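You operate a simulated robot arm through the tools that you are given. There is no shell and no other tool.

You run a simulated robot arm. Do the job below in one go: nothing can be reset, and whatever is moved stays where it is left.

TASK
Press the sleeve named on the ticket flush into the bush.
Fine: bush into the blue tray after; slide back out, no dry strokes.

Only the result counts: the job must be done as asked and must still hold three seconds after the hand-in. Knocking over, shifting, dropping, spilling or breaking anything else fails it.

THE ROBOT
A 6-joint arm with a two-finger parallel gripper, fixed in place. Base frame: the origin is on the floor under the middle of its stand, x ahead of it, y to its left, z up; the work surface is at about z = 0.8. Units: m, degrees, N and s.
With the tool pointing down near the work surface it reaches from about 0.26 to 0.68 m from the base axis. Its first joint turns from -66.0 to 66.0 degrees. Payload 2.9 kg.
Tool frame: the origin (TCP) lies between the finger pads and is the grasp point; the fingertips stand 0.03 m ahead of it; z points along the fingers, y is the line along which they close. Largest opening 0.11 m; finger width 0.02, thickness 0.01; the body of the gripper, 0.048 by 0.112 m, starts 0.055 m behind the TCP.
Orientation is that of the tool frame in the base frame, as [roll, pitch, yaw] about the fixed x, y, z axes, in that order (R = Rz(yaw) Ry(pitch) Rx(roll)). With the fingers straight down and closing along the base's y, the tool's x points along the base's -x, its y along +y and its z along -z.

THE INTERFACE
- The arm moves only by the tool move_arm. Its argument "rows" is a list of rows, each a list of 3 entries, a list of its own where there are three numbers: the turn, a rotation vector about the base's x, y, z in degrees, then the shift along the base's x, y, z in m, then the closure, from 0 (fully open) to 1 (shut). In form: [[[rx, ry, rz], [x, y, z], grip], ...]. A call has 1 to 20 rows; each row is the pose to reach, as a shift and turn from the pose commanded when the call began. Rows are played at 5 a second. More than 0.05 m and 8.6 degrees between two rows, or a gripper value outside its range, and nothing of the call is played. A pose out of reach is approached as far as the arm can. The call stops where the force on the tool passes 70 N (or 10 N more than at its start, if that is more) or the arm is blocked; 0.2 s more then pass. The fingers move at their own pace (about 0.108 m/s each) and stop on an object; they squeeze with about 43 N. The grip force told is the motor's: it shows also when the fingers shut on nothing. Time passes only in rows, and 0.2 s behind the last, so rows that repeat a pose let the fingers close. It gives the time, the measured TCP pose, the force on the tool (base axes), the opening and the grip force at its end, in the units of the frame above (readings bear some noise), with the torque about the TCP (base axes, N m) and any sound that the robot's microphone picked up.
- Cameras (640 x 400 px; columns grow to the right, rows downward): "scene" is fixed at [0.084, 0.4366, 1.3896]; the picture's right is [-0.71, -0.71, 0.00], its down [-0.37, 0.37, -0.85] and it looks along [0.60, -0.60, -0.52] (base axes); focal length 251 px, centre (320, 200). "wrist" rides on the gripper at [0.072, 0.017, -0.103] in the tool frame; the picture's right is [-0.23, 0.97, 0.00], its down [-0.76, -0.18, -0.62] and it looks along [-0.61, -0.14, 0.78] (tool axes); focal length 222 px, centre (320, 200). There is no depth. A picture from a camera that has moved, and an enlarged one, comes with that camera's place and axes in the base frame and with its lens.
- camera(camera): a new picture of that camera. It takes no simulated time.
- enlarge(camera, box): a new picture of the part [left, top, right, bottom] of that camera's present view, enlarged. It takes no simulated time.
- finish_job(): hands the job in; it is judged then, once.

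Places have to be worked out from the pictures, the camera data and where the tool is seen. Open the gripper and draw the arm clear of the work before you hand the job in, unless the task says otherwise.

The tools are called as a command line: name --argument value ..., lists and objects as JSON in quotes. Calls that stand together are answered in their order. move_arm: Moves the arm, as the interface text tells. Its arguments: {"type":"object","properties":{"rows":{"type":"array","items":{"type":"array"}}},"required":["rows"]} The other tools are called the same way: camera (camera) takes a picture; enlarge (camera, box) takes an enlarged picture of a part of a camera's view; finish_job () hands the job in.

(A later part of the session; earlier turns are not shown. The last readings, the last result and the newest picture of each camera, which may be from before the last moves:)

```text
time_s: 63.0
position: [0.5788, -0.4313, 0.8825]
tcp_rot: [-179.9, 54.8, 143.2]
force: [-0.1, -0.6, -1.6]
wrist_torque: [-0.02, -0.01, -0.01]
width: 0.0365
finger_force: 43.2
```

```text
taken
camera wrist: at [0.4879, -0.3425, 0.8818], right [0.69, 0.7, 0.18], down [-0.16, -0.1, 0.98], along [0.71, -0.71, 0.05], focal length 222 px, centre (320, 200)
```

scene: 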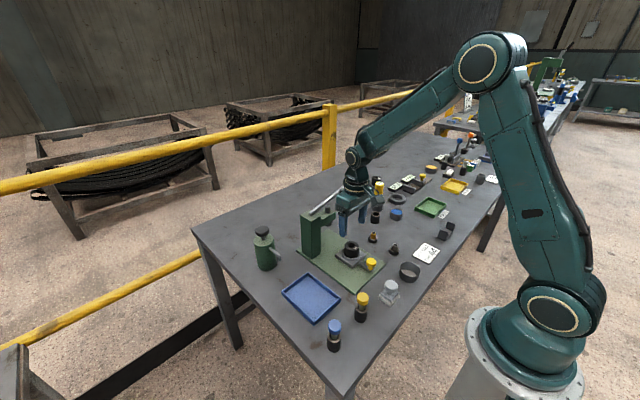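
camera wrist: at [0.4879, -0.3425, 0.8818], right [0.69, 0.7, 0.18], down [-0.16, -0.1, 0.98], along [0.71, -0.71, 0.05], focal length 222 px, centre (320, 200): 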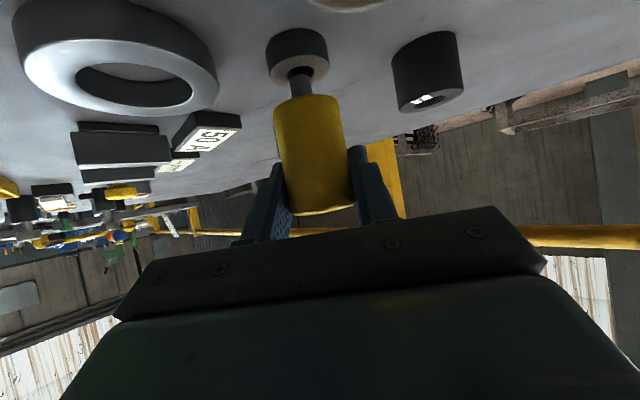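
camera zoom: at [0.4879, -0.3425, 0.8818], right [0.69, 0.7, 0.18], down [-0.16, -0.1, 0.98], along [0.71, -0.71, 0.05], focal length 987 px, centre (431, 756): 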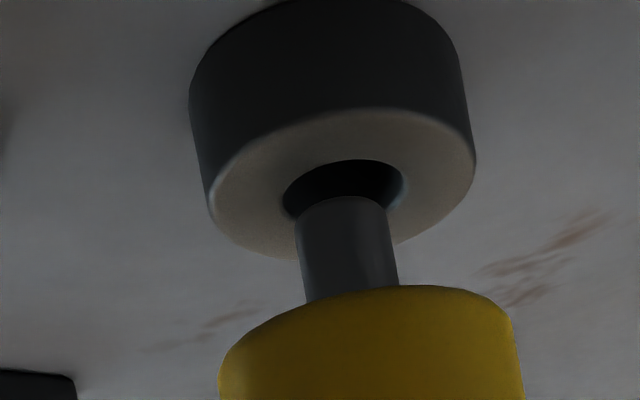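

Working through the geometry including the remaining drop, I had overcorrected; the right spot is about 5 mm back outward plus 1 mm sideways. I'll move there and lower carefully.

move_arm --rows '[[[0, 0, 0], [0.003, -0.002, 0.001], 0.75], [[0, 0, 0], [0.0056, -0.0035, 0.0], 0.75], [[0, 0, 0], [0.0056, -0.0035, -0.003], 0.75], [[0, 0, 0], [0.0056, -0.0035, -0.005], 0.75]]'

enlarge --camera "scene" --box '[362, 175, 392, 205]'

enlarge --camera "wrist" --box '[240, 30, 350, 120]'

```text
time_s: 64.0
position: [0.5835, -0.4364, 0.8774]
tcp_rot: [-179.9, 54.9, 143.2]
force: [0.0, -0.5, -1.9]
wrist_torque: [-0.01, -0.01, 0.0]
width: 0.0365
finger_force: 42.8
```

```text
13.33 times, centred on (377, 190) of scene
camera zoom: at [0.084, 0.4366, 1.3896], right [-0.71, -0.71, 0.0], down [-0.37, 0.37, -0.85], along [0.6, -0.6, -0.52], focal length 3352 px, centre (-440, 333)
```

zoom: 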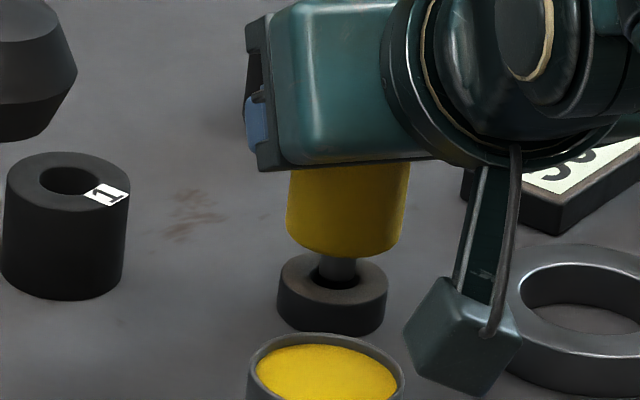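

```text
4.44 times, centred on (295, 75) of wrist
camera zoom: at [0.4932, -0.3466, 0.8768], right [0.69, 0.7, 0.18], down [-0.16, -0.1, 0.98], along [0.71, -0.71, 0.05], focal length 987 px, centre (431, 756)
```

zoom: 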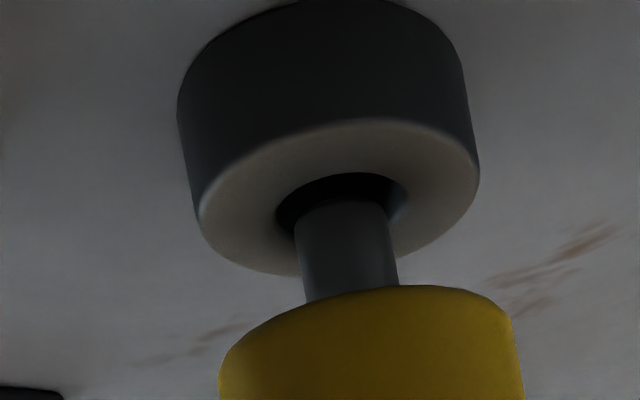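

The stem looks centred over the bore in both views. I'll lower in 2 mm steps.

move_arm --rows '[[[0, 0, 0], [0, 0, -0.002], 0.75], [[0, 0, 0], [0, 0, -0.004], 0.75]]'

enlarge --camera "wrist" --box '[240, 30, 350, 120]'

```text
time_s: 64.6
position: [0.5839, -0.4356, 0.8733]
tcp_rot: [-180.0, 54.9, 143.2]
force: [-0.1, 0.1, -1.1]
wrist_torque: [0.0, -0.01, -0.03]
width: 0.0365
finger_force: 43.3
```

```text
4.44 times, centred on (295, 75) of wrist
camera zoom: at [0.4933, -0.3467, 0.8729], right [0.69, 0.7, 0.19], down [-0.16, -0.1, 0.98], along [0.71, -0.71, 0.05], focal length 987 px, centre (431, 756)
```

zoom: 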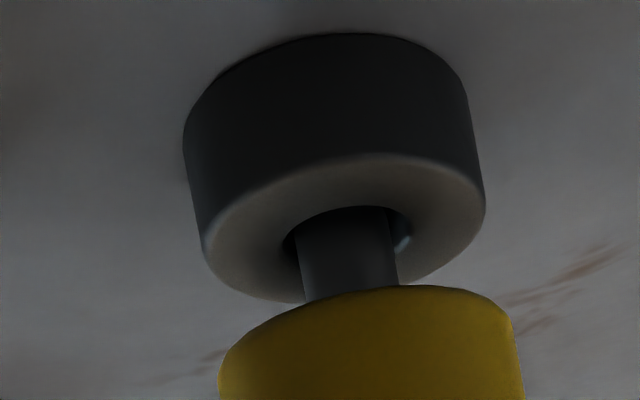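

The stem has entered the bore with no force. I'll continue lowering to the docked height.

move_arm --rows '[[[0, 0, 0], [0.001, -0.0008, -0.003], 0.75], [[0, 0, 0], [0.001, -0.0008, -0.006], 0.75], [[0, 0, 0], [0.001, -0.0008, -0.0085], 0.75]]'

enlarge --camera "wrist" --box '[240, 30, 350, 120]'

enlarge --camera "scene" --box '[362, 175, 392, 205]'

```text
time_s: 65.4
position: [0.5858, -0.437, 0.8651]
tcp_rot: [-180.0, 54.9, 143.2]
force: [0.0, -0.3, -0.3]
wrist_torque: [0.01, 0.04, 0.0]
width: 0.0368
finger_force: 42.9
```

```text
4.44 times, centred on (295, 75) of wrist
camera zoom: at [0.4947, -0.3474, 0.8641], right [0.69, 0.7, 0.18], down [-0.16, -0.1, 0.98], along [0.71, -0.71, 0.05], focal length 987 px, centre (431, 756)
```

zoom: 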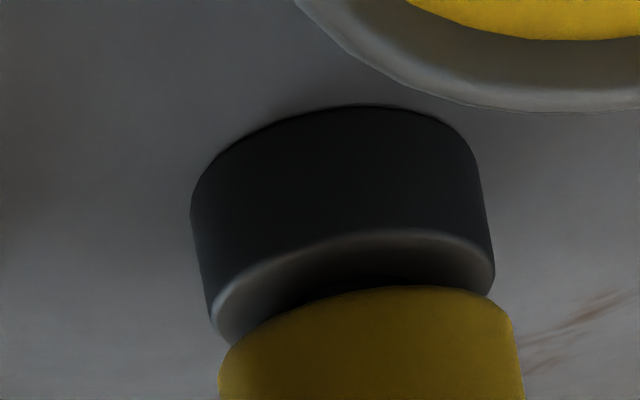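

```text
13.33 times, centred on (377, 190) of scene
camera zoom: at [0.084, 0.4366, 1.3896], right [-0.71, -0.71, 0.0], down [-0.37, 0.37, -0.85], along [0.6, -0.6, -0.52], focal length 3352 px, centre (-440, 333)
```

zoom: 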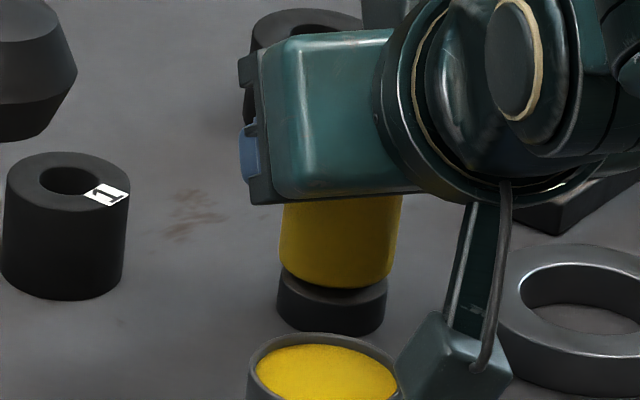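

It is nearly seated. I'll lower the last 1.2 mm, open, and rise straight up.

move_arm --rows '[[[0, 0, 0], [0, 0, -0.0012], 0.75], [[0, 0, 0], [0, 0, -0.0012], 0.5], [[0, 0, 0], [0, 0, -0.0012], 0.36], [[0, 0, 0], [0, 0, -0.0012], 0.36], [[0, 0, 0], [0, 0, 0.03], 0.36], [[0, 0, 0], [0, 0, 0.07], 0.36], [[0, 0, 0], [0, 0, 0.1], 0.36]]'

camera --camera "wrist"

enlarge --camera "scene" --box '[342, 160, 412, 210]'

```text
time_s: 67.0
position: [0.5856, -0.4356, 0.9632]
tcp_rot: [-179.9, 54.8, 143.2]
force: [-0.9, -0.7, 0.7]
wrist_torque: [-0.01, 0.01, 0.04]
width: 0.0703
finger_force: 0.1
```

```text
taken
camera wrist: at [0.4944, -0.347, 0.9645], right [0.69, 0.7, 0.18], down [-0.16, -0.1, 0.98], along [0.71, -0.71, 0.05], focal length 222 px, centre (320, 200)
```

wrist: 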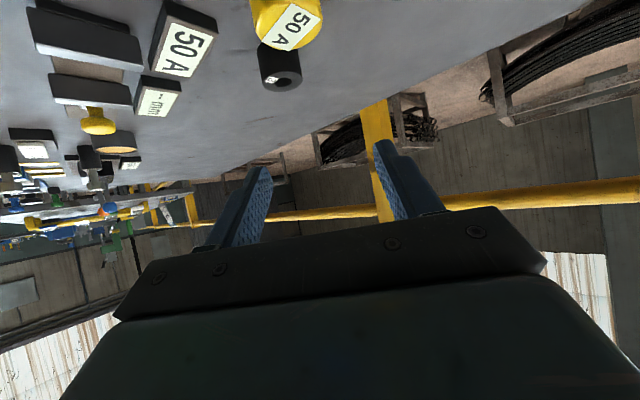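

```text
8.00 times, centred on (377, 185) of scene
camera zoom: at [0.084, 0.4366, 1.3896], right [-0.71, -0.71, 0.0], down [-0.37, 0.37, -0.85], along [0.6, -0.6, -0.52], focal length 2011 px, centre (-136, 320)
```

zoom: 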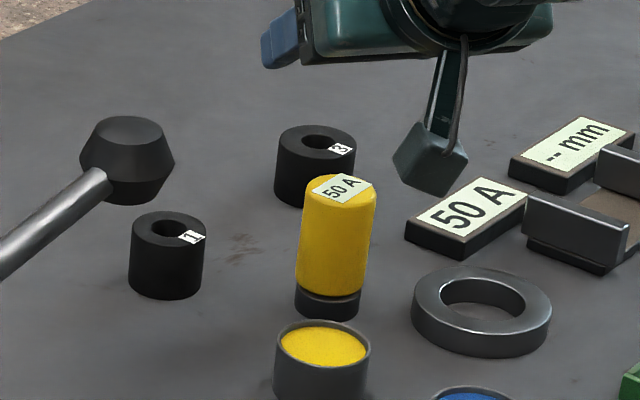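

The probe is docked properly again. Now I'll take very high zooms of each bush from the fixed camera for an accurate size comparison.

enlarge --camera "scene" --box '[350, 184, 366, 194]'

enlarge --camera "scene" --box '[369, 173, 385, 183]'

enlarge --camera "scene" --box '[343, 239, 361, 251]'

enlarge --camera "scene" --box '[350, 188, 366, 198]'

enlarge --camera "scene" --box '[369, 178, 385, 188]'

```text
16.00 times, centred on (358, 189) of scene
camera zoom: at [0.084, 0.4366, 1.3896], right [-0.71, -0.71, 0.0], down [-0.37, 0.37, -0.85], along [0.6, -0.6, -0.52], focal length 4023 px, centre (-288, 376)
```

zoom: 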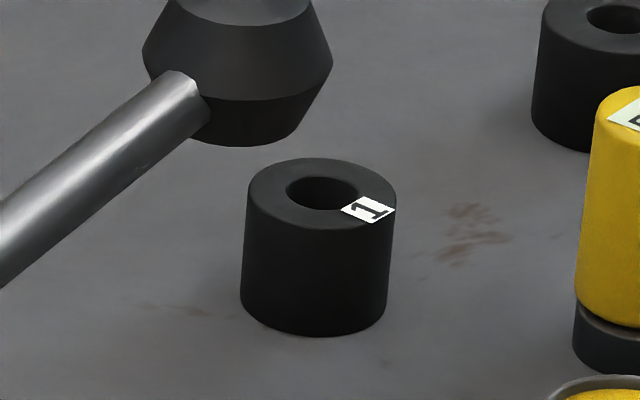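

```text
16.00 times, centred on (377, 178) of scene
camera zoom: at [0.084, 0.4366, 1.3896], right [-0.71, -0.71, 0.0], down [-0.37, 0.37, -0.85], along [0.6, -0.6, -0.52], focal length 4023 px, centre (-592, 552)
```

zoom: 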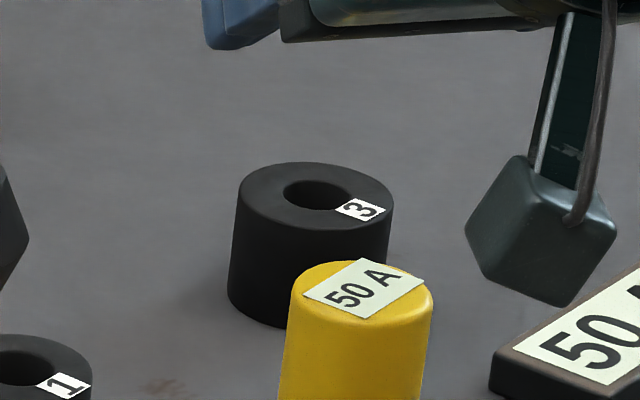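

```text
16.00 times, centred on (352, 245) of scene
camera zoom: at [0.084, 0.4366, 1.3896], right [-0.71, -0.71, 0.0], down [-0.37, 0.37, -0.85], along [0.6, -0.6, -0.52], focal length 4023 px, centre (-192, -520)
```

zoom: 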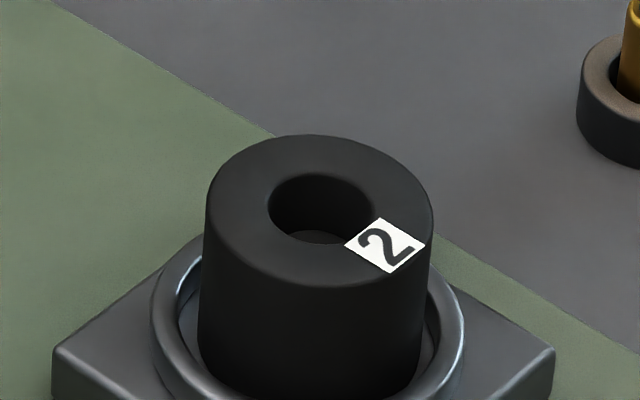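

```text
16.00 times, centred on (358, 193) of scene
camera zoom: at [0.084, 0.4366, 1.3896], right [-0.71, -0.71, 0.0], down [-0.37, 0.37, -0.85], along [0.6, -0.6, -0.52], focal length 4023 px, centre (-288, 312)
```

zoom: 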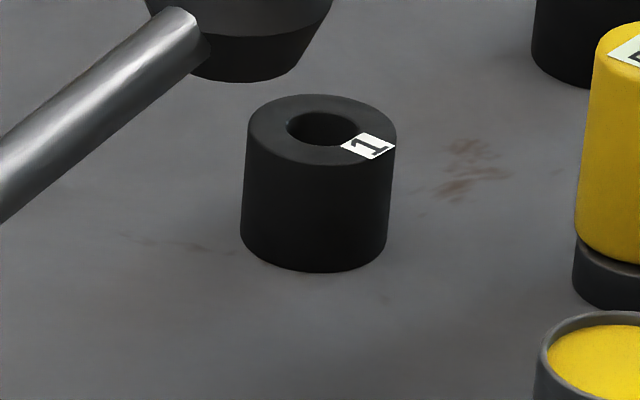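

```text
16.00 times, centred on (377, 183) of scene
camera zoom: at [0.084, 0.4366, 1.3896], right [-0.71, -0.71, 0.0], down [-0.37, 0.37, -0.85], along [0.6, -0.6, -0.52], focal length 4023 px, centre (-592, 472)
```

zoom: 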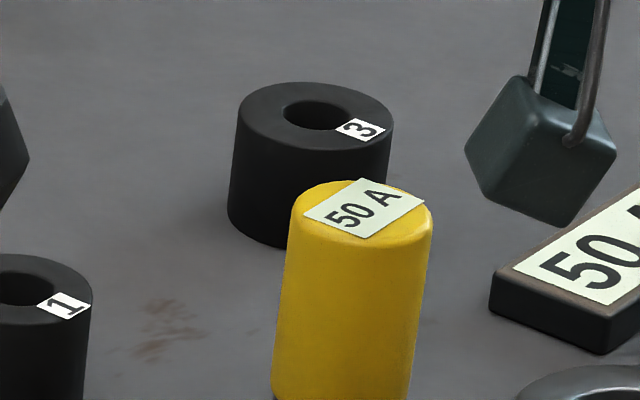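

The optical diameters come out at about 42.5, 44.0 and 47 mm for bushes 1, 2 and 3. So bush 2 on the slide is the 44, and the right bush is already in place. I'll untilt and move over to the gold sleeve at (0.437, -0.184).

move_arm --rows '[[[0, 0, 0], [-0.01, 0.01, 0.03], 0.3], [[4.7, 6.3, 0], [-0.03, 0.025, 0.06], 0.3], [[9.4, 12.6, 0], [-0.055, 0.04, 0.08], 0.3], [[14.1, 18.9, 0], [-0.08, 0.06, 0.09], 0.3], [[18.8, 25.1, 0], [-0.105, 0.085, 0.09], 0.3], [[23.5, 31.4, 0], [-0.13, 0.11, 0.09], 0.3], [[28.2, 37.7, 0], [-0.15, 0.135, 0.09], 0.3], [[32.9, 44.0, 0], [-0.165, 0.165, 0.09], 0.3], [[32.9, 44.0, 0], [-0.165, 0.165, 0.09], 0.3]]'

move_arm --rows '[[[0, 0, 8], [0.0, 0.02, -0.01], 0.3], [[0, 0, 16], [0.0, 0.04, -0.02], 0.3], [[0, 0, 24], [0.0, 0.06, -0.03], 0.3], [[0, 0, 32], [0.005, 0.075, -0.05], 0.3], [[0, 0, 36.8], [0.01, 0.085, -0.08], 0.3], [[0, 0, 36.8], [0.014, 0.087, -0.1], 0.3], [[0, 0, 36.8], [0.014, 0.087, -0.1], 0.3]]'

camera --camera "wrist"

enlarge --camera "scene" --box '[355, 215, 405, 255]'

```text
time_s: 69.0
position: [0.4219, -0.2696, 1.0548]
tcp_rot: [-179.9, -0.1, 143.2]
force: [-0.7, 0.1, 0.5]
wrist_torque: [0.02, -0.01, 0.0]
width: 0.077
finger_force: 0.2
```

```text
time_s: 70.6
position: [0.4354, -0.1835, 0.9541]
tcp_rot: [-179.9, 0.0, -179.9]
force: [-0.1, 1.4, 0.6]
wrist_torque: [0.04, -0.01, 0.02]
width: 0.0772
finger_force: 0.0
```

```text
taken
camera wrist: at [0.3626, -0.1682, 1.058], right [0.23, 0.97, 0.0], down [0.76, -0.18, 0.62], along [0.61, -0.14, -0.78], focal length 222 px, centre (320, 200)
```

wrist: 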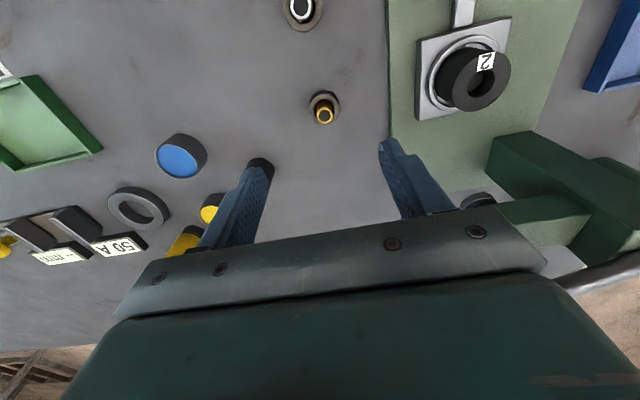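

```text
10.00 times, centred on (380, 235) of scene
camera zoom: at [0.084, 0.4366, 1.3896], right [-0.71, -0.71, 0.0], down [-0.37, 0.37, -0.85], along [0.6, -0.6, -0.52], focal length 2514 px, centre (-280, -150)
```

zoom: 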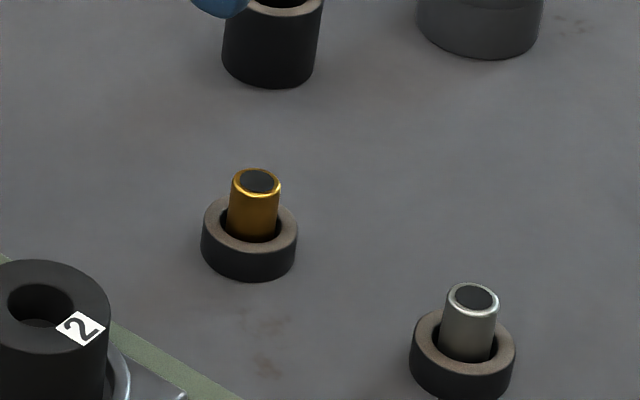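

The gold sleeve in its ring holder is just ahead. I'll zoom in to measure its position and size.

enlarge --camera "wrist" --box '[294, 85, 354, 135]'

enlarge --camera "scene" --box '[362, 228, 386, 246]'

enlarge --camera "wrist" --box '[400, 10, 520, 130]'

```text
8.00 times, centred on (324, 110) of wrist
camera zoom: at [0.3626, -0.1682, 1.058], right [0.23, 0.97, 0.0], down [0.76, -0.18, 0.62], along [0.61, -0.14, -0.78], focal length 1777 px, centre (288, 920)
```

zoom: 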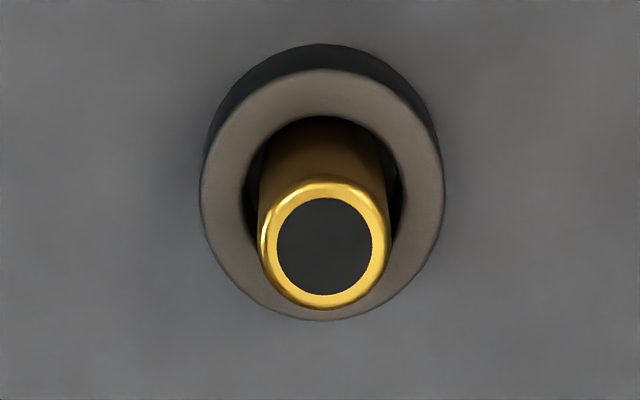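

```text
16.00 times, centred on (374, 237) of scene
camera zoom: at [0.084, 0.4366, 1.3896], right [-0.71, -0.71, 0.0], down [-0.37, 0.37, -0.85], along [0.6, -0.6, -0.52], focal length 4023 px, centre (-544, -392)
```

zoom: 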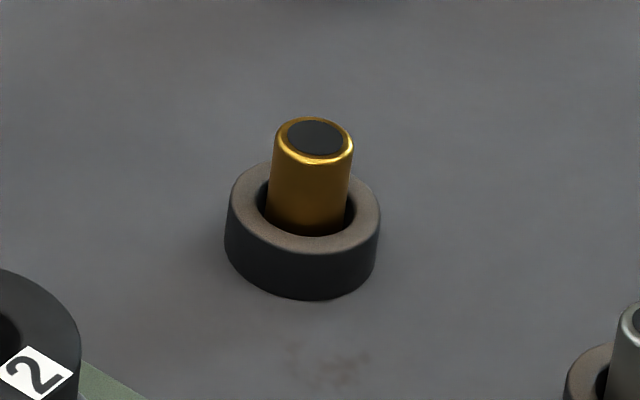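

```text
3.33 times, centred on (460, 70) of wrist
camera zoom: at [0.3626, -0.1682, 1.058], right [0.23, 0.97, 0.0], down [0.76, -0.18, 0.62], along [0.61, -0.14, -0.78], focal length 740 px, centre (-147, 633)
```

zoom: 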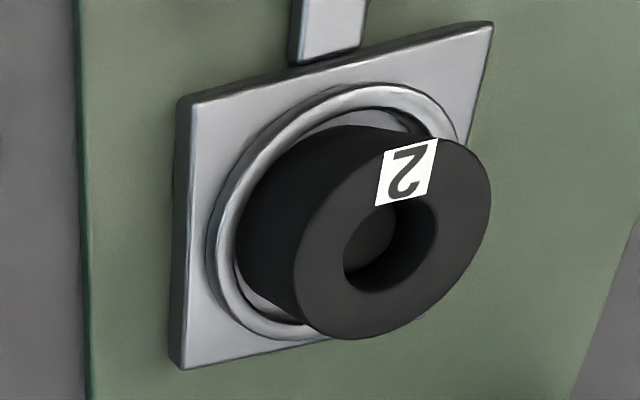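

The gold sleeve is at (0.4365, -0.181), with its top at z≈0.83, about 17 mm in diameter and 30 mm long. I'll look closely into bush 2's bore for a counterbore or taper, since the mouth looks wider than the sleeve.

enlarge --camera "wrist" --box '[440, 40, 520, 110]'

enlarge --camera "scene" --box '[345, 240, 360, 250]'

enlarge --camera "scene" --box '[300, 195, 350, 235]'

```text
5.71 times, centred on (480, 75) of wrist
camera zoom: at [0.3626, -0.1682, 1.058], right [0.23, 0.97, 0.0], down [0.76, -0.18, 0.62], along [0.61, -0.14, -0.78], focal length 1269 px, centre (-594, 914)
```

zoom: 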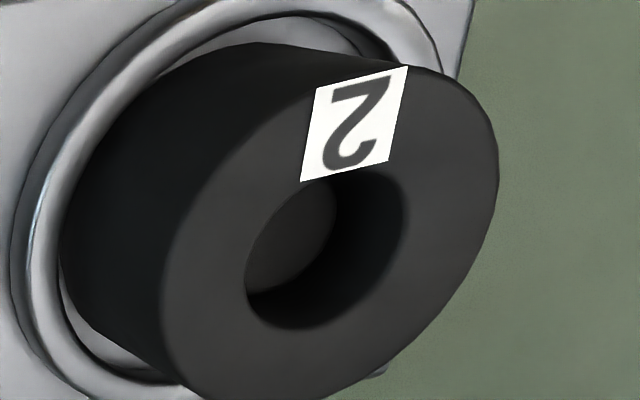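

```text
16.00 times, centred on (352, 245) of scene
camera zoom: at [0.084, 0.4366, 1.3896], right [-0.71, -0.71, 0.0], down [-0.37, 0.37, -0.85], along [0.6, -0.6, -0.52], focal length 4023 px, centre (-200, -520)
```

zoom: 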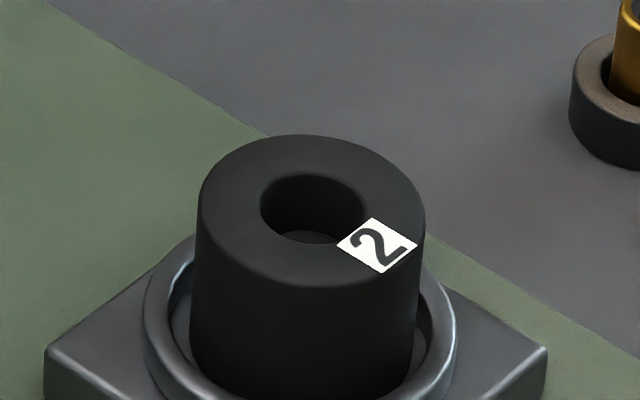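

```text
10.00 times, centred on (325, 215) of scene
camera zoom: at [0.084, 0.4366, 1.3896], right [-0.71, -0.71, 0.0], down [-0.37, 0.37, -0.85], along [0.6, -0.6, -0.52], focal length 2514 px, centre (270, 50)
```

zoom: 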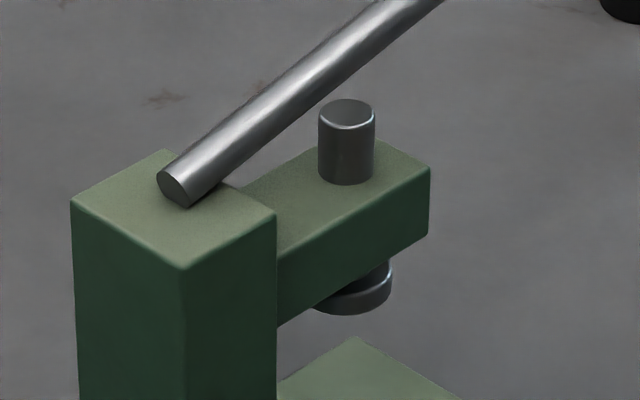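

The bore has a floor about 17 mm down, so the sleeve will stand in it and protrude until pressed. I'll descend over the gold sleeve with the fingertips stopping just above its ring holder, then grip it.

move_arm --rows '[[[0, 0, 0], [0.0012, 0.0044, -0.04], 0.4], [[0, 0, 0], [0.0012, 0.0044, -0.08], 0.5], [[0, 0, 0], [0.0012, 0.0044, -0.1], 0.6], [[0, 0, 0], [0.0012, 0.0044, -0.1], 0.6]]'

camera --camera "wrist"

enlarge --camera "scene" --box '[355, 215, 395, 250]'

```text
time_s: 71.6
position: [0.4362, -0.179, 0.8557]
tcp_rot: [-179.9, 0.0, 179.9]
force: [-0.2, 0.3, -0.2]
wrist_torque: [-0.04, 0.01, -0.02]
width: 0.0441
finger_force: 0.0
```

```text
taken
camera wrist: at [0.3633, -0.1626, 0.9581], right [0.23, 0.97, 0.0], down [0.76, -0.18, 0.62], along [0.61, -0.14, -0.78], focal length 222 px, centre (320, 200)
```

wrist: 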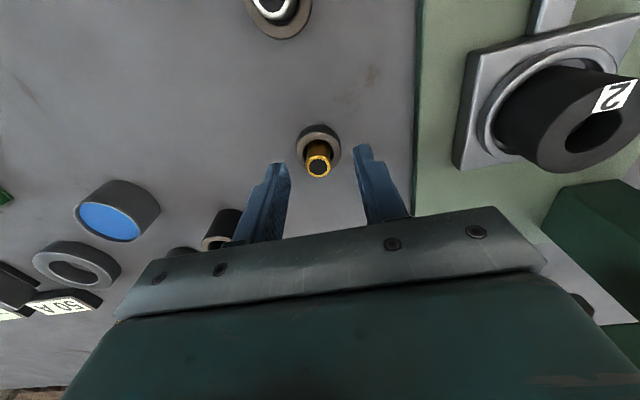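

```text
11.43 times, centred on (375, 232) of scene
camera zoom: at [0.084, 0.4366, 1.3896], right [-0.71, -0.71, 0.0], down [-0.37, 0.37, -0.85], along [0.6, -0.6, -0.52], focal length 2873 px, centre (-309, -171)
```

zoom: 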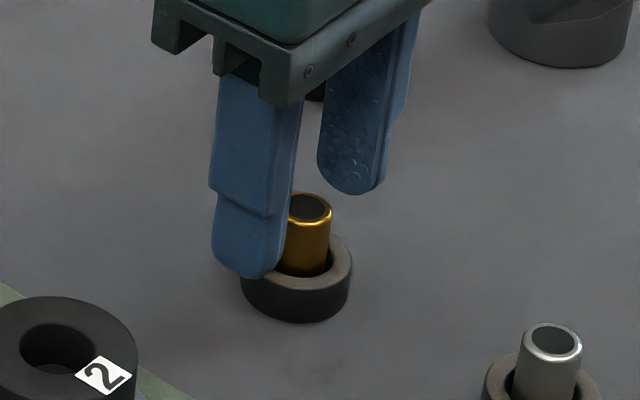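

The fingers straddle the sleeve nicely. I'll drop a further 6 mm, centre by 1.5 mm in y, and close on it.

move_arm --rows '[[[0, 0, 0], [0.001, -0.0015, -0.003], 0.6], [[0, 0, 0], [0.001, -0.0015, -0.0065], 0.6], [[0, 0, 0], [0.001, -0.0015, -0.0065], 0.8], [[0, 0, 0], [0.001, -0.0015, -0.0065], 0.95], [[0, 0, 0], [0.001, -0.0015, -0.0065], 0.95], [[0, 0, 0], [0.001, -0.0015, -0.0065], 0.95]]'

enlarge --camera "scene" --box '[355, 215, 395, 250]'

enlarge --camera "wrist" --box '[270, 110, 370, 210]'

```text
time_s: 73.0
position: [0.4372, -0.1799, 0.8498]
tcp_rot: [-179.9, 0.0, -179.9]
force: [-0.4, 0.2, 0.1]
wrist_torque: [-0.01, 0.0, 0.0]
width: 0.0154
finger_force: 43.4
```

```text
11.43 times, centred on (375, 232) of scene
camera zoom: at [0.084, 0.4366, 1.3896], right [-0.71, -0.71, 0.0], down [-0.37, 0.37, -0.85], along [0.6, -0.6, -0.52], focal length 2873 px, centre (-309, -171)
```

zoom: 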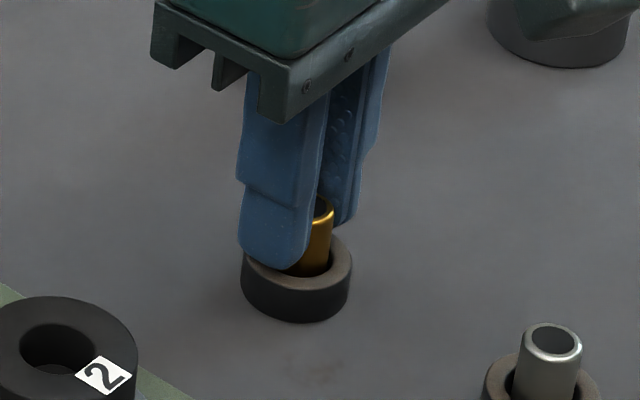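

```text
4.00 times, centred on (320, 160) of wrist
camera zoom: at [0.3643, -0.1644, 0.9515], right [0.23, 0.97, 0.0], down [0.76, -0.18, 0.62], along [0.61, -0.14, -0.78], focal length 888 px, centre (320, 360)
```

zoom: 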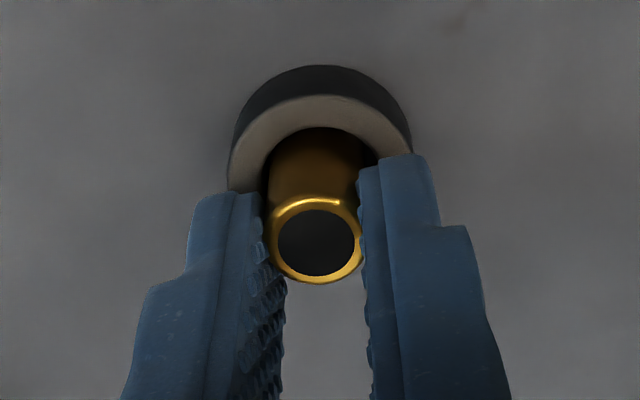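

The gold sleeve is gripped. I'll lift it out and look.

move_arm --rows '[[[0, 0, 0], [0, 0, 0.02], 0.95], [[0, 0, 0], [0, 0, 0.06], 0.95], [[0, 0, 0], [0, 0, 0.1], 0.95], [[0, 0, 0], [0, 0, 0.1], 0.95]]'

camera --camera "wrist"

enlarge --camera "scene" --box '[345, 190, 405, 250]'

```text
time_s: 74.0
position: [0.4375, -0.18, 0.9476]
tcp_rot: [-179.8, 0.1, 180.0]
force: [-0.5, -0.2, -0.5]
wrist_torque: [0.0, 0.01, -0.01]
width: 0.0154
finger_force: 42.7
```

```text
taken
camera wrist: at [0.3633, -0.1634, 1.0508], right [0.23, 0.97, 0.0], down [0.76, -0.18, 0.62], along [0.61, -0.14, -0.78], focal length 222 px, centre (320, 200)
```

wrist: 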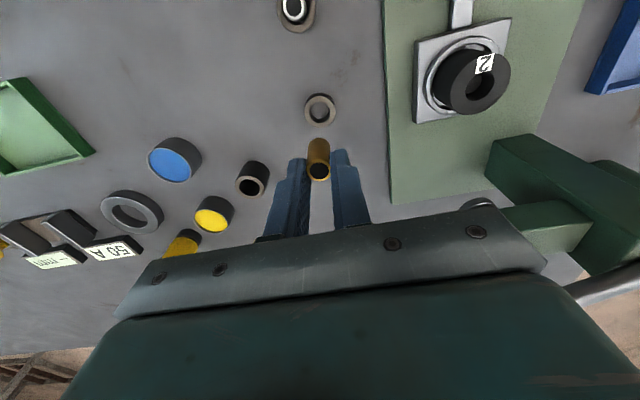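

```text
6.67 times, centred on (375, 220) of scene
camera zoom: at [0.084, 0.4366, 1.3896], right [-0.71, -0.71, 0.0], down [-0.37, 0.37, -0.85], along [0.6, -0.6, -0.52], focal length 1676 px, centre (-47, 67)
```

zoom: 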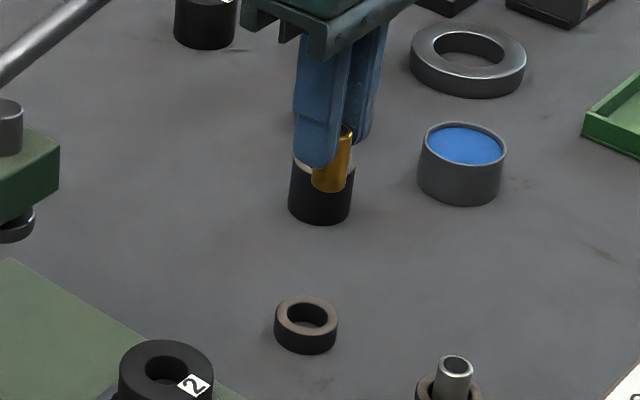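

The sleeve hangs straight in the grip. I'll carry it at this height over bush 2's bore.

move_arm --rows '[[[0, 0, 0], [-0.002, 0.04, 0.0], 0.95], [[0, 0, 0], [-0.004, 0.085, 0.0], 0.95], [[0, 0, 0], [-0.0062, 0.1304, 0.0], 0.95], [[0, 0, 0], [-0.0062, 0.1304, 0.0], 0.95], [[0, 0, 0], [-0.0062, 0.1304, -0.015], 0.95], [[0, 0, 0], [-0.0062, 0.1304, -0.015], 0.95]]'

enlarge --camera "wrist" --box '[260, 80, 380, 200]'

enlarge --camera "scene" --box '[330, 210, 375, 265]'

```text
time_s: 75.4
position: [0.4305, -0.0523, 0.9328]
tcp_rot: [-179.9, -0.1, 179.9]
force: [0.8, -0.4, -0.2]
wrist_torque: [0.0, 0.02, 0.02]
width: 0.0156
finger_force: 43.0
```

```text
3.33 times, centred on (320, 140) of wrist
camera zoom: at [0.3575, -0.0355, 1.0357], right [0.23, 0.97, 0.0], down [0.76, -0.18, 0.62], along [0.61, -0.14, -0.78], focal length 740 px, centre (320, 400)
```

zoom: 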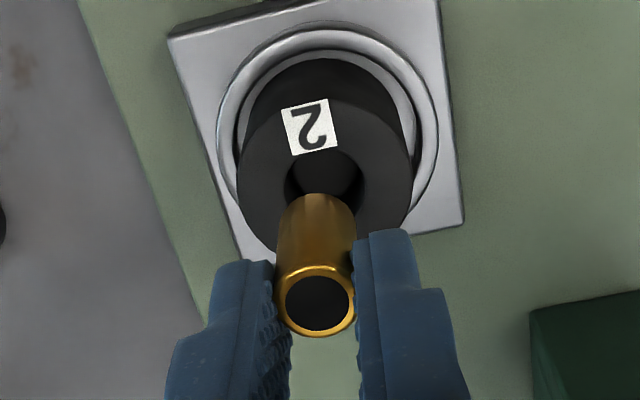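

```text
7.27 times, centred on (352, 238) of scene
camera zoom: at [0.084, 0.4366, 1.3896], right [-0.71, -0.71, 0.0], down [-0.37, 0.37, -0.85], along [0.6, -0.6, -0.52], focal length 1829 px, centre (84, -73)
```

zoom: 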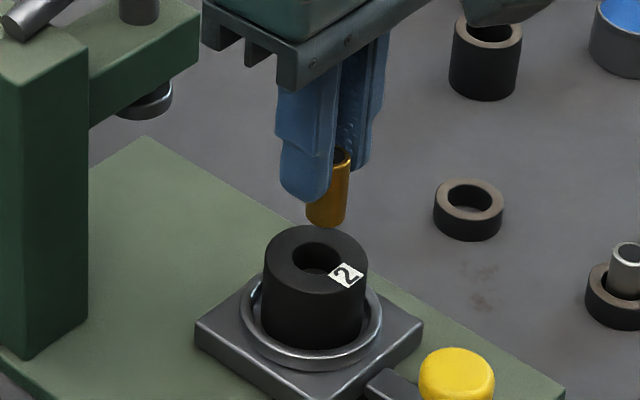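

The sleeve is within about 1.5 mm of the bore centre. I'll lower to about 8 mm above the bush and re-check the alignment.

move_arm --rows '[[[0, 0, 0], [0.0, 0.0008, -0.008], 0.95], [[0, 0, 0], [0.0, 0.0008, -0.015], 0.95], [[0, 0, 0], [0.0, 0.0008, -0.015], 0.95]]'

enlarge --camera "wrist" --box '[275, 100, 365, 190]'

enlarge --camera "scene" --box '[336, 222, 368, 254]'

```text
time_s: 76.2
position: [0.4303, -0.0508, 0.9177]
tcp_rot: [-179.9, 0.0, 180.0]
force: [0.5, 0.5, -0.2]
wrist_torque: [0.01, -0.01, -0.04]
width: 0.0153
finger_force: 42.5
```

```text
4.44 times, centred on (320, 145) of wrist
camera zoom: at [0.3575, -0.0345, 1.0203], right [0.23, 0.97, 0.0], down [0.76, -0.18, 0.62], along [0.61, -0.14, -0.78], focal length 987 px, centre (320, 444)
```

zoom: 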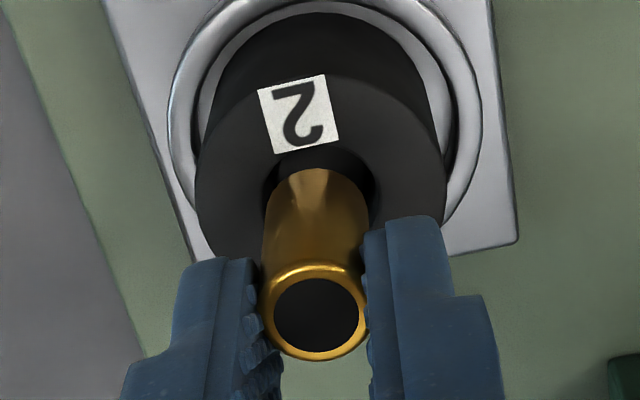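

```text
12.50 times, centred on (352, 238) of scene
camera zoom: at [0.084, 0.4366, 1.3896], right [-0.71, -0.71, 0.0], down [-0.37, 0.37, -0.85], along [0.6, -0.6, -0.52], focal length 3143 px, centre (-80, -275)
```

zoom: 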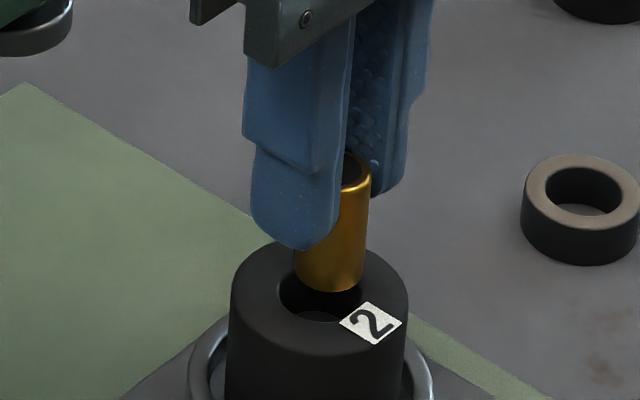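

Both views suggest about 2 mm more in +x. I'll apply that and lower the sleeve into the mouth of the bore in small steps.

move_arm --rows '[[[0, 0, 0], [0.0018, -0.0004, 0.0], 0.95], [[0, 0, 0], [0.0018, -0.0004, -0.004], 0.95], [[0, 0, 0], [0.0018, -0.0004, -0.008], 0.95], [[0, 0, 0], [0.0018, -0.0004, -0.01], 0.95]]'

enlarge --camera "wrist" --box '[275, 100, 365, 190]'

enlarge --camera "scene" --box '[336, 222, 368, 254]'

```text
time_s: 77.2
position: [0.4326, -0.0504, 0.9081]
tcp_rot: [-180.0, -0.1, 180.0]
force: [0.6, 0.3, -0.2]
wrist_torque: [0.0, 0.01, -0.02]
width: 0.0152
finger_force: 42.6
```

```text
4.44 times, centred on (320, 145) of wrist
camera zoom: at [0.3598, -0.0342, 1.0102], right [0.23, 0.97, 0.0], down [0.76, -0.18, 0.62], along [0.61, -0.14, -0.78], focal length 987 px, centre (320, 444)
```

zoom: 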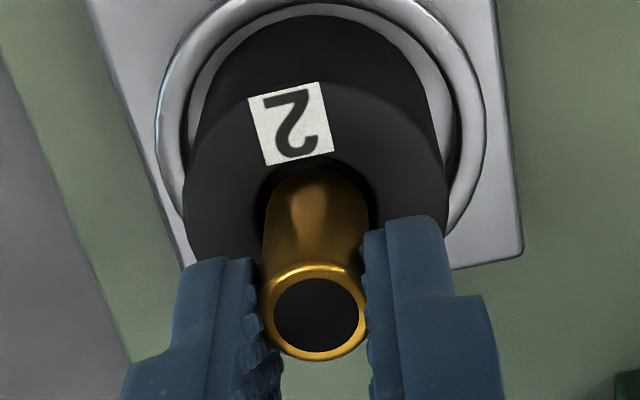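

```text
12.50 times, centred on (352, 238) of scene
camera zoom: at [0.084, 0.4366, 1.3896], right [-0.71, -0.71, 0.0], down [-0.37, 0.37, -0.85], along [0.6, -0.6, -0.52], focal length 3143 px, centre (-80, -275)
```

zoom: 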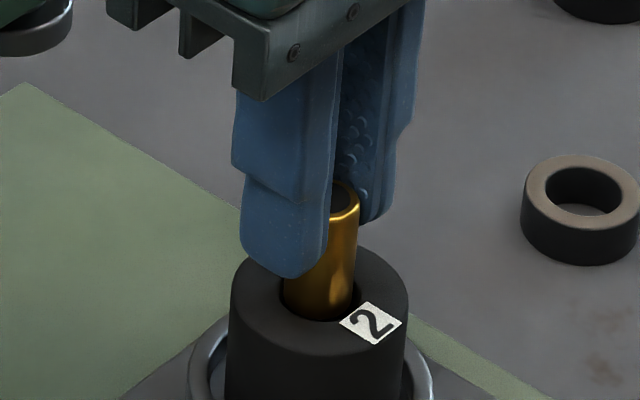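

The sleeve has entered the bore mouth without touching. I'll continue down in 3 mm steps.

move_arm --rows '[[[0, 0, 0], [0, 0, -0.003], 0.95], [[0, 0, 0], [0, 0, -0.006], 0.95], [[0, 0, 0], [0, 0, -0.009], 0.95]]'

enlarge --camera "wrist" --box '[275, 100, 365, 190]'

enlarge --camera "scene" --box '[336, 222, 368, 254]'

```text
time_s: 78.0
position: [0.4321, -0.0508, 0.8989]
tcp_rot: [-179.9, 0.0, -179.9]
force: [0.3, -0.4, -1.1]
wrist_torque: [-0.02, -0.01, 0.02]
width: 0.0154
finger_force: 42.9
```

```text
4.44 times, centred on (320, 145) of wrist
camera zoom: at [0.3599, -0.0338, 1.0018], right [0.23, 0.97, 0.0], down [0.76, -0.18, 0.62], along [0.61, -0.14, -0.78], focal length 987 px, centre (320, 444)
```

zoom: 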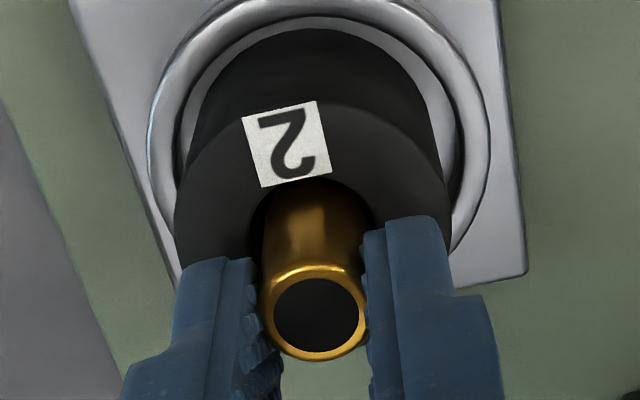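

```text
12.50 times, centred on (352, 238) of scene
camera zoom: at [0.084, 0.4366, 1.3896], right [-0.71, -0.71, 0.0], down [-0.37, 0.37, -0.85], along [0.6, -0.6, -0.52], focal length 3143 px, centre (-80, -275)
```

zoom: 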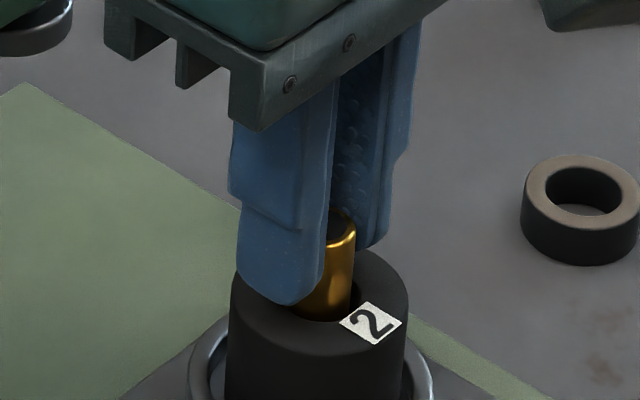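

It is sliding in freely. I'll go a few more millimetres until it meets the floor or the fingertips approach the bush top.

move_arm --rows '[[[0, 0, 0], [0, 0, -0.002], 0.95], [[0, 0, 0], [0, 0, -0.004], 0.95]]'

enlarge --camera "scene" --box '[336, 222, 368, 254]'

```text
time_s: 78.6
position: [0.4337, -0.0517, 0.8962]
tcp_rot: [-179.8, 0.2, 180.0]
force: [-2.5, 2.2, 18.2]
wrist_torque: [0.06, 0.22, -0.03]
width: 0.0155
finger_force: 43.4
```

```text
12.50 times, centred on (352, 238) of scene
camera zoom: at [0.0837, 0.4367, 1.3896], right [-0.71, -0.71, 0.0], down [-0.37, 0.37, -0.85], along [0.6, -0.6, -0.52], focal length 3143 px, centre (-80, -275)
```

zoom: 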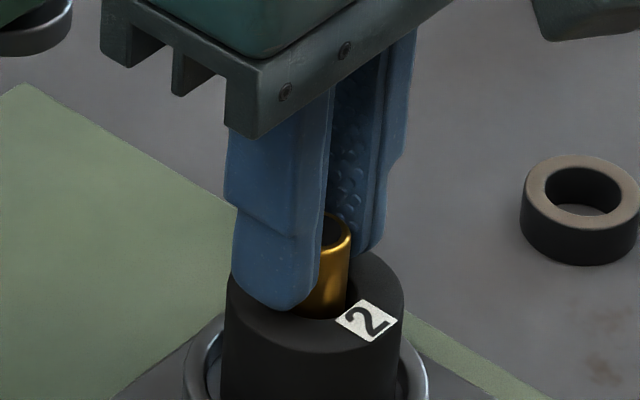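

The sleeve is seated on the bore floor with an 18 N contact. I'll relieve the load by 2 mm and open gently.

move_arm --rows '[[[0, 0, 0], [0, 0, 0.0018], 0.95], [[0, 0, 0], [0, 0, 0.0018], 0.8], [[0, 0, 0], [0, 0, 0.0018], 0.6], [[0, 0, 0], [0, 0, 0.0018], 0.5], [[0, 0, 0], [0, 0, 0.03], 0.5], [[0, 0, 0], [0, 0, 0.07], 0.5]]'

camera --camera "wrist"

enlarge --camera "scene" --box '[336, 226, 368, 258]'

enlarge --camera "scene" --box '[290, 180, 400, 290]'

```text
time_s: 80.0
position: [0.4337, -0.0501, 0.9657]
tcp_rot: [-179.9, 0.0, -180.0]
force: [-0.1, -0.2, 0.5]
wrist_torque: [-0.03, -0.02, 0.0]
width: 0.0549
finger_force: 0.3
```

```text
taken
camera wrist: at [0.361, -0.0342, 1.0688], right [0.23, 0.97, 0.0], down [0.76, -0.18, 0.62], along [0.61, -0.14, -0.78], focal length 222 px, centre (320, 200)
```

wrist: 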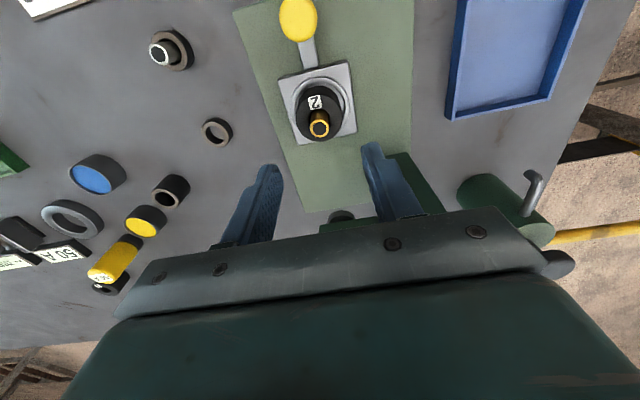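

```text
12.50 times, centred on (352, 242) of scene
camera zoom: at [0.084, 0.4366, 1.3896], right [-0.71, -0.71, 0.0], down [-0.37, 0.37, -0.85], along [0.6, -0.6, -0.52], focal length 3143 px, centre (-80, -325)
```

zoom: 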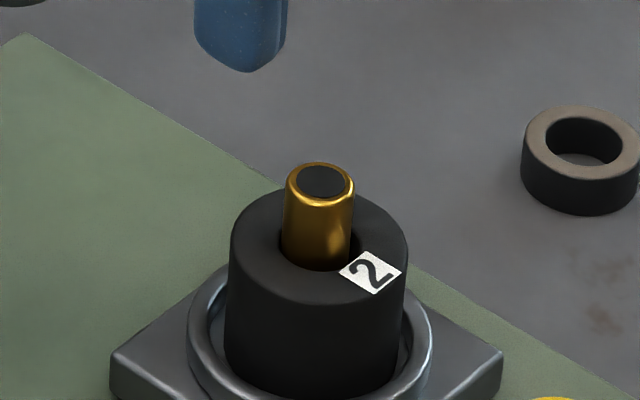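

```text
3.64 times, centred on (345, 235) of scene
camera zoom: at [0.084, 0.4366, 1.3896], right [-0.71, -0.71, 0.0], down [-0.37, 0.37, -0.85], along [0.6, -0.6, -0.52], focal length 914 px, centre (229, 73)
```

zoom: 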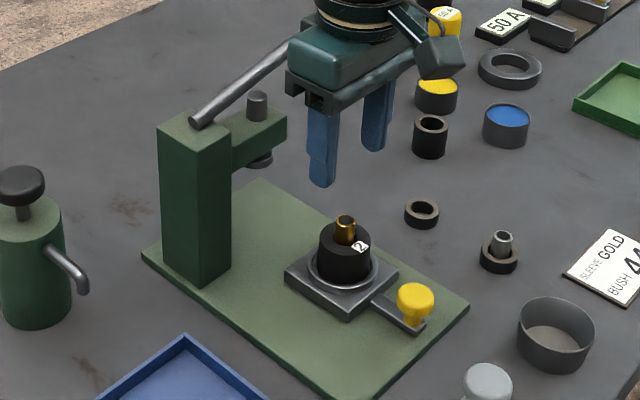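

The gold sleeve stands upright in bush 2 with about 22 mm protruding (top z≈0.882), and the ram's underside is at z≈0.89, so it should pass beneath. Next I'll locate the slide's yellow knob precisely.

enlarge --camera "wrist" --box '[260, 0, 360, 80]'

enlarge --camera "scene" --box '[350, 245, 390, 285]'

enlarge --camera "wrist" --box '[270, 50, 370, 150]'

```text
5.00 times, centred on (310, 40) of wrist
camera zoom: at [0.361, -0.0342, 1.0688], right [0.23, 0.97, 0.0], down [0.76, -0.18, 0.62], along [0.61, -0.14, -0.78], focal length 1111 px, centre (370, 1000)
```

zoom: 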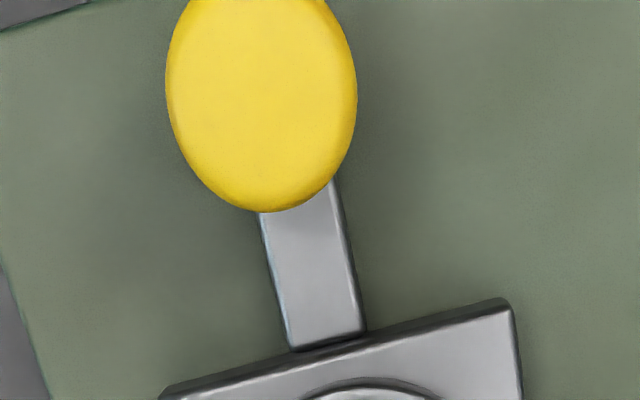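

```text
10.00 times, centred on (370, 265) of scene
camera zoom: at [0.084, 0.4366, 1.3896], right [-0.71, -0.71, 0.0], down [-0.37, 0.37, -0.85], along [0.6, -0.6, -0.52], focal length 2514 px, centre (-180, -450)
```

zoom: 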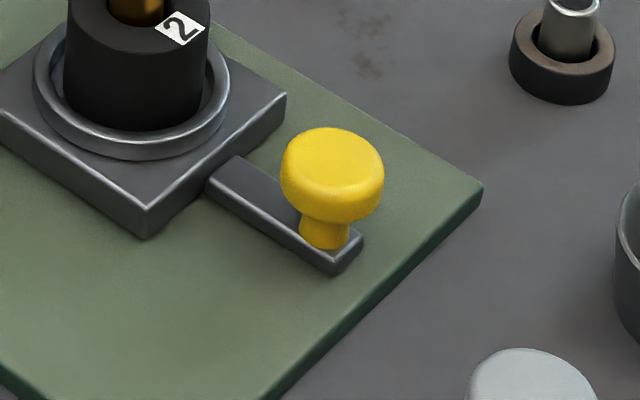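

```text
4.00 times, centred on (320, 100) of wrist
camera zoom: at [0.361, -0.0342, 1.0688], right [0.23, 0.97, 0.0], down [0.76, -0.18, 0.62], along [0.61, -0.14, -0.78], focal length 888 px, centre (320, 600)
```

zoom: 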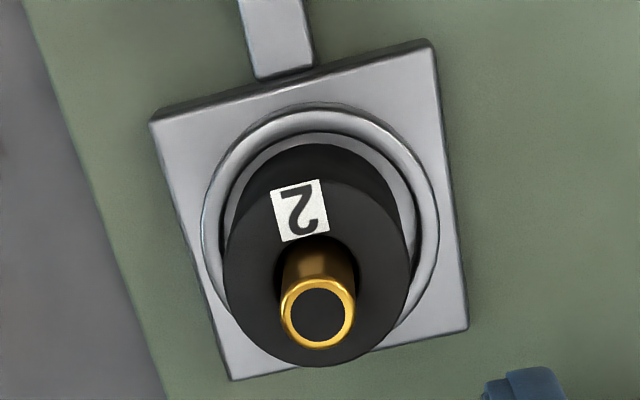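

The knob is a 30 mm mushroom head centred near (0.356, -0.050), z≈0.85. I'll move back over it and descend with the fingers either side of the head.

move_arm --rows '[[[0, 0, 0], [-0.04, 0, 0], 0.5], [[0, 0, 0], [-0.0782, 0, -0.02], 0.5], [[0, 0, 0], [-0.0782, 0, -0.055], 0.5], [[0, 0, 0], [-0.0782, 0, -0.085], 0.5], [[0, 0, 0], [-0.0782, 0, -0.085], 0.5]]'

camera --camera "wrist"

enlarge --camera "scene" --box '[335, 220, 395, 290]'

```text
time_s: 81.2
position: [0.3546, -0.0485, 0.8816]
tcp_rot: [-179.9, 0.0, 180.0]
force: [0.4, -0.8, 0.3]
wrist_torque: [-0.02, 0.02, 0.03]
width: 0.0551
finger_force: 0.0
```

```text
taken
camera wrist: at [0.2818, -0.0327, 0.9856], right [0.23, 0.97, 0.0], down [0.76, -0.18, 0.62], along [0.61, -0.14, -0.78], focal length 222 px, centre (320, 200)
```

wrist: 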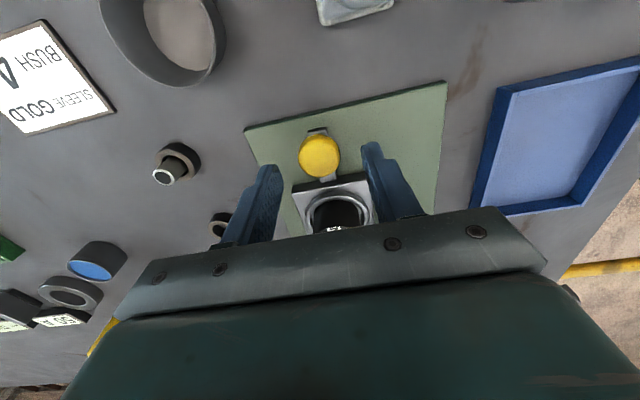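

```text
5.71 times, centred on (365, 255) of scene
camera zoom: at [0.084, 0.4366, 1.3896], right [-0.71, -0.71, 0.0], down [-0.37, 0.37, -0.85], along [0.6, -0.6, -0.52], focal length 1437 px, centre (63, -114)
```

zoom: 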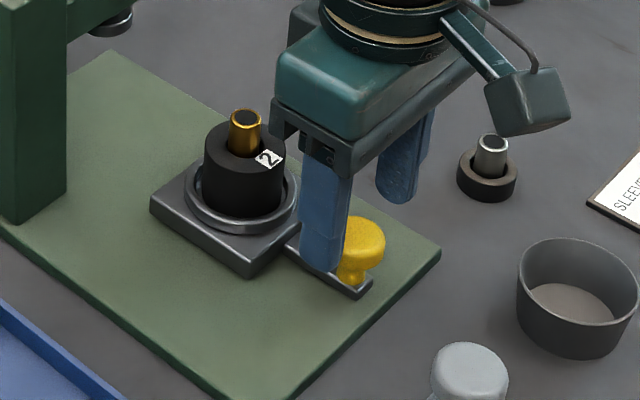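

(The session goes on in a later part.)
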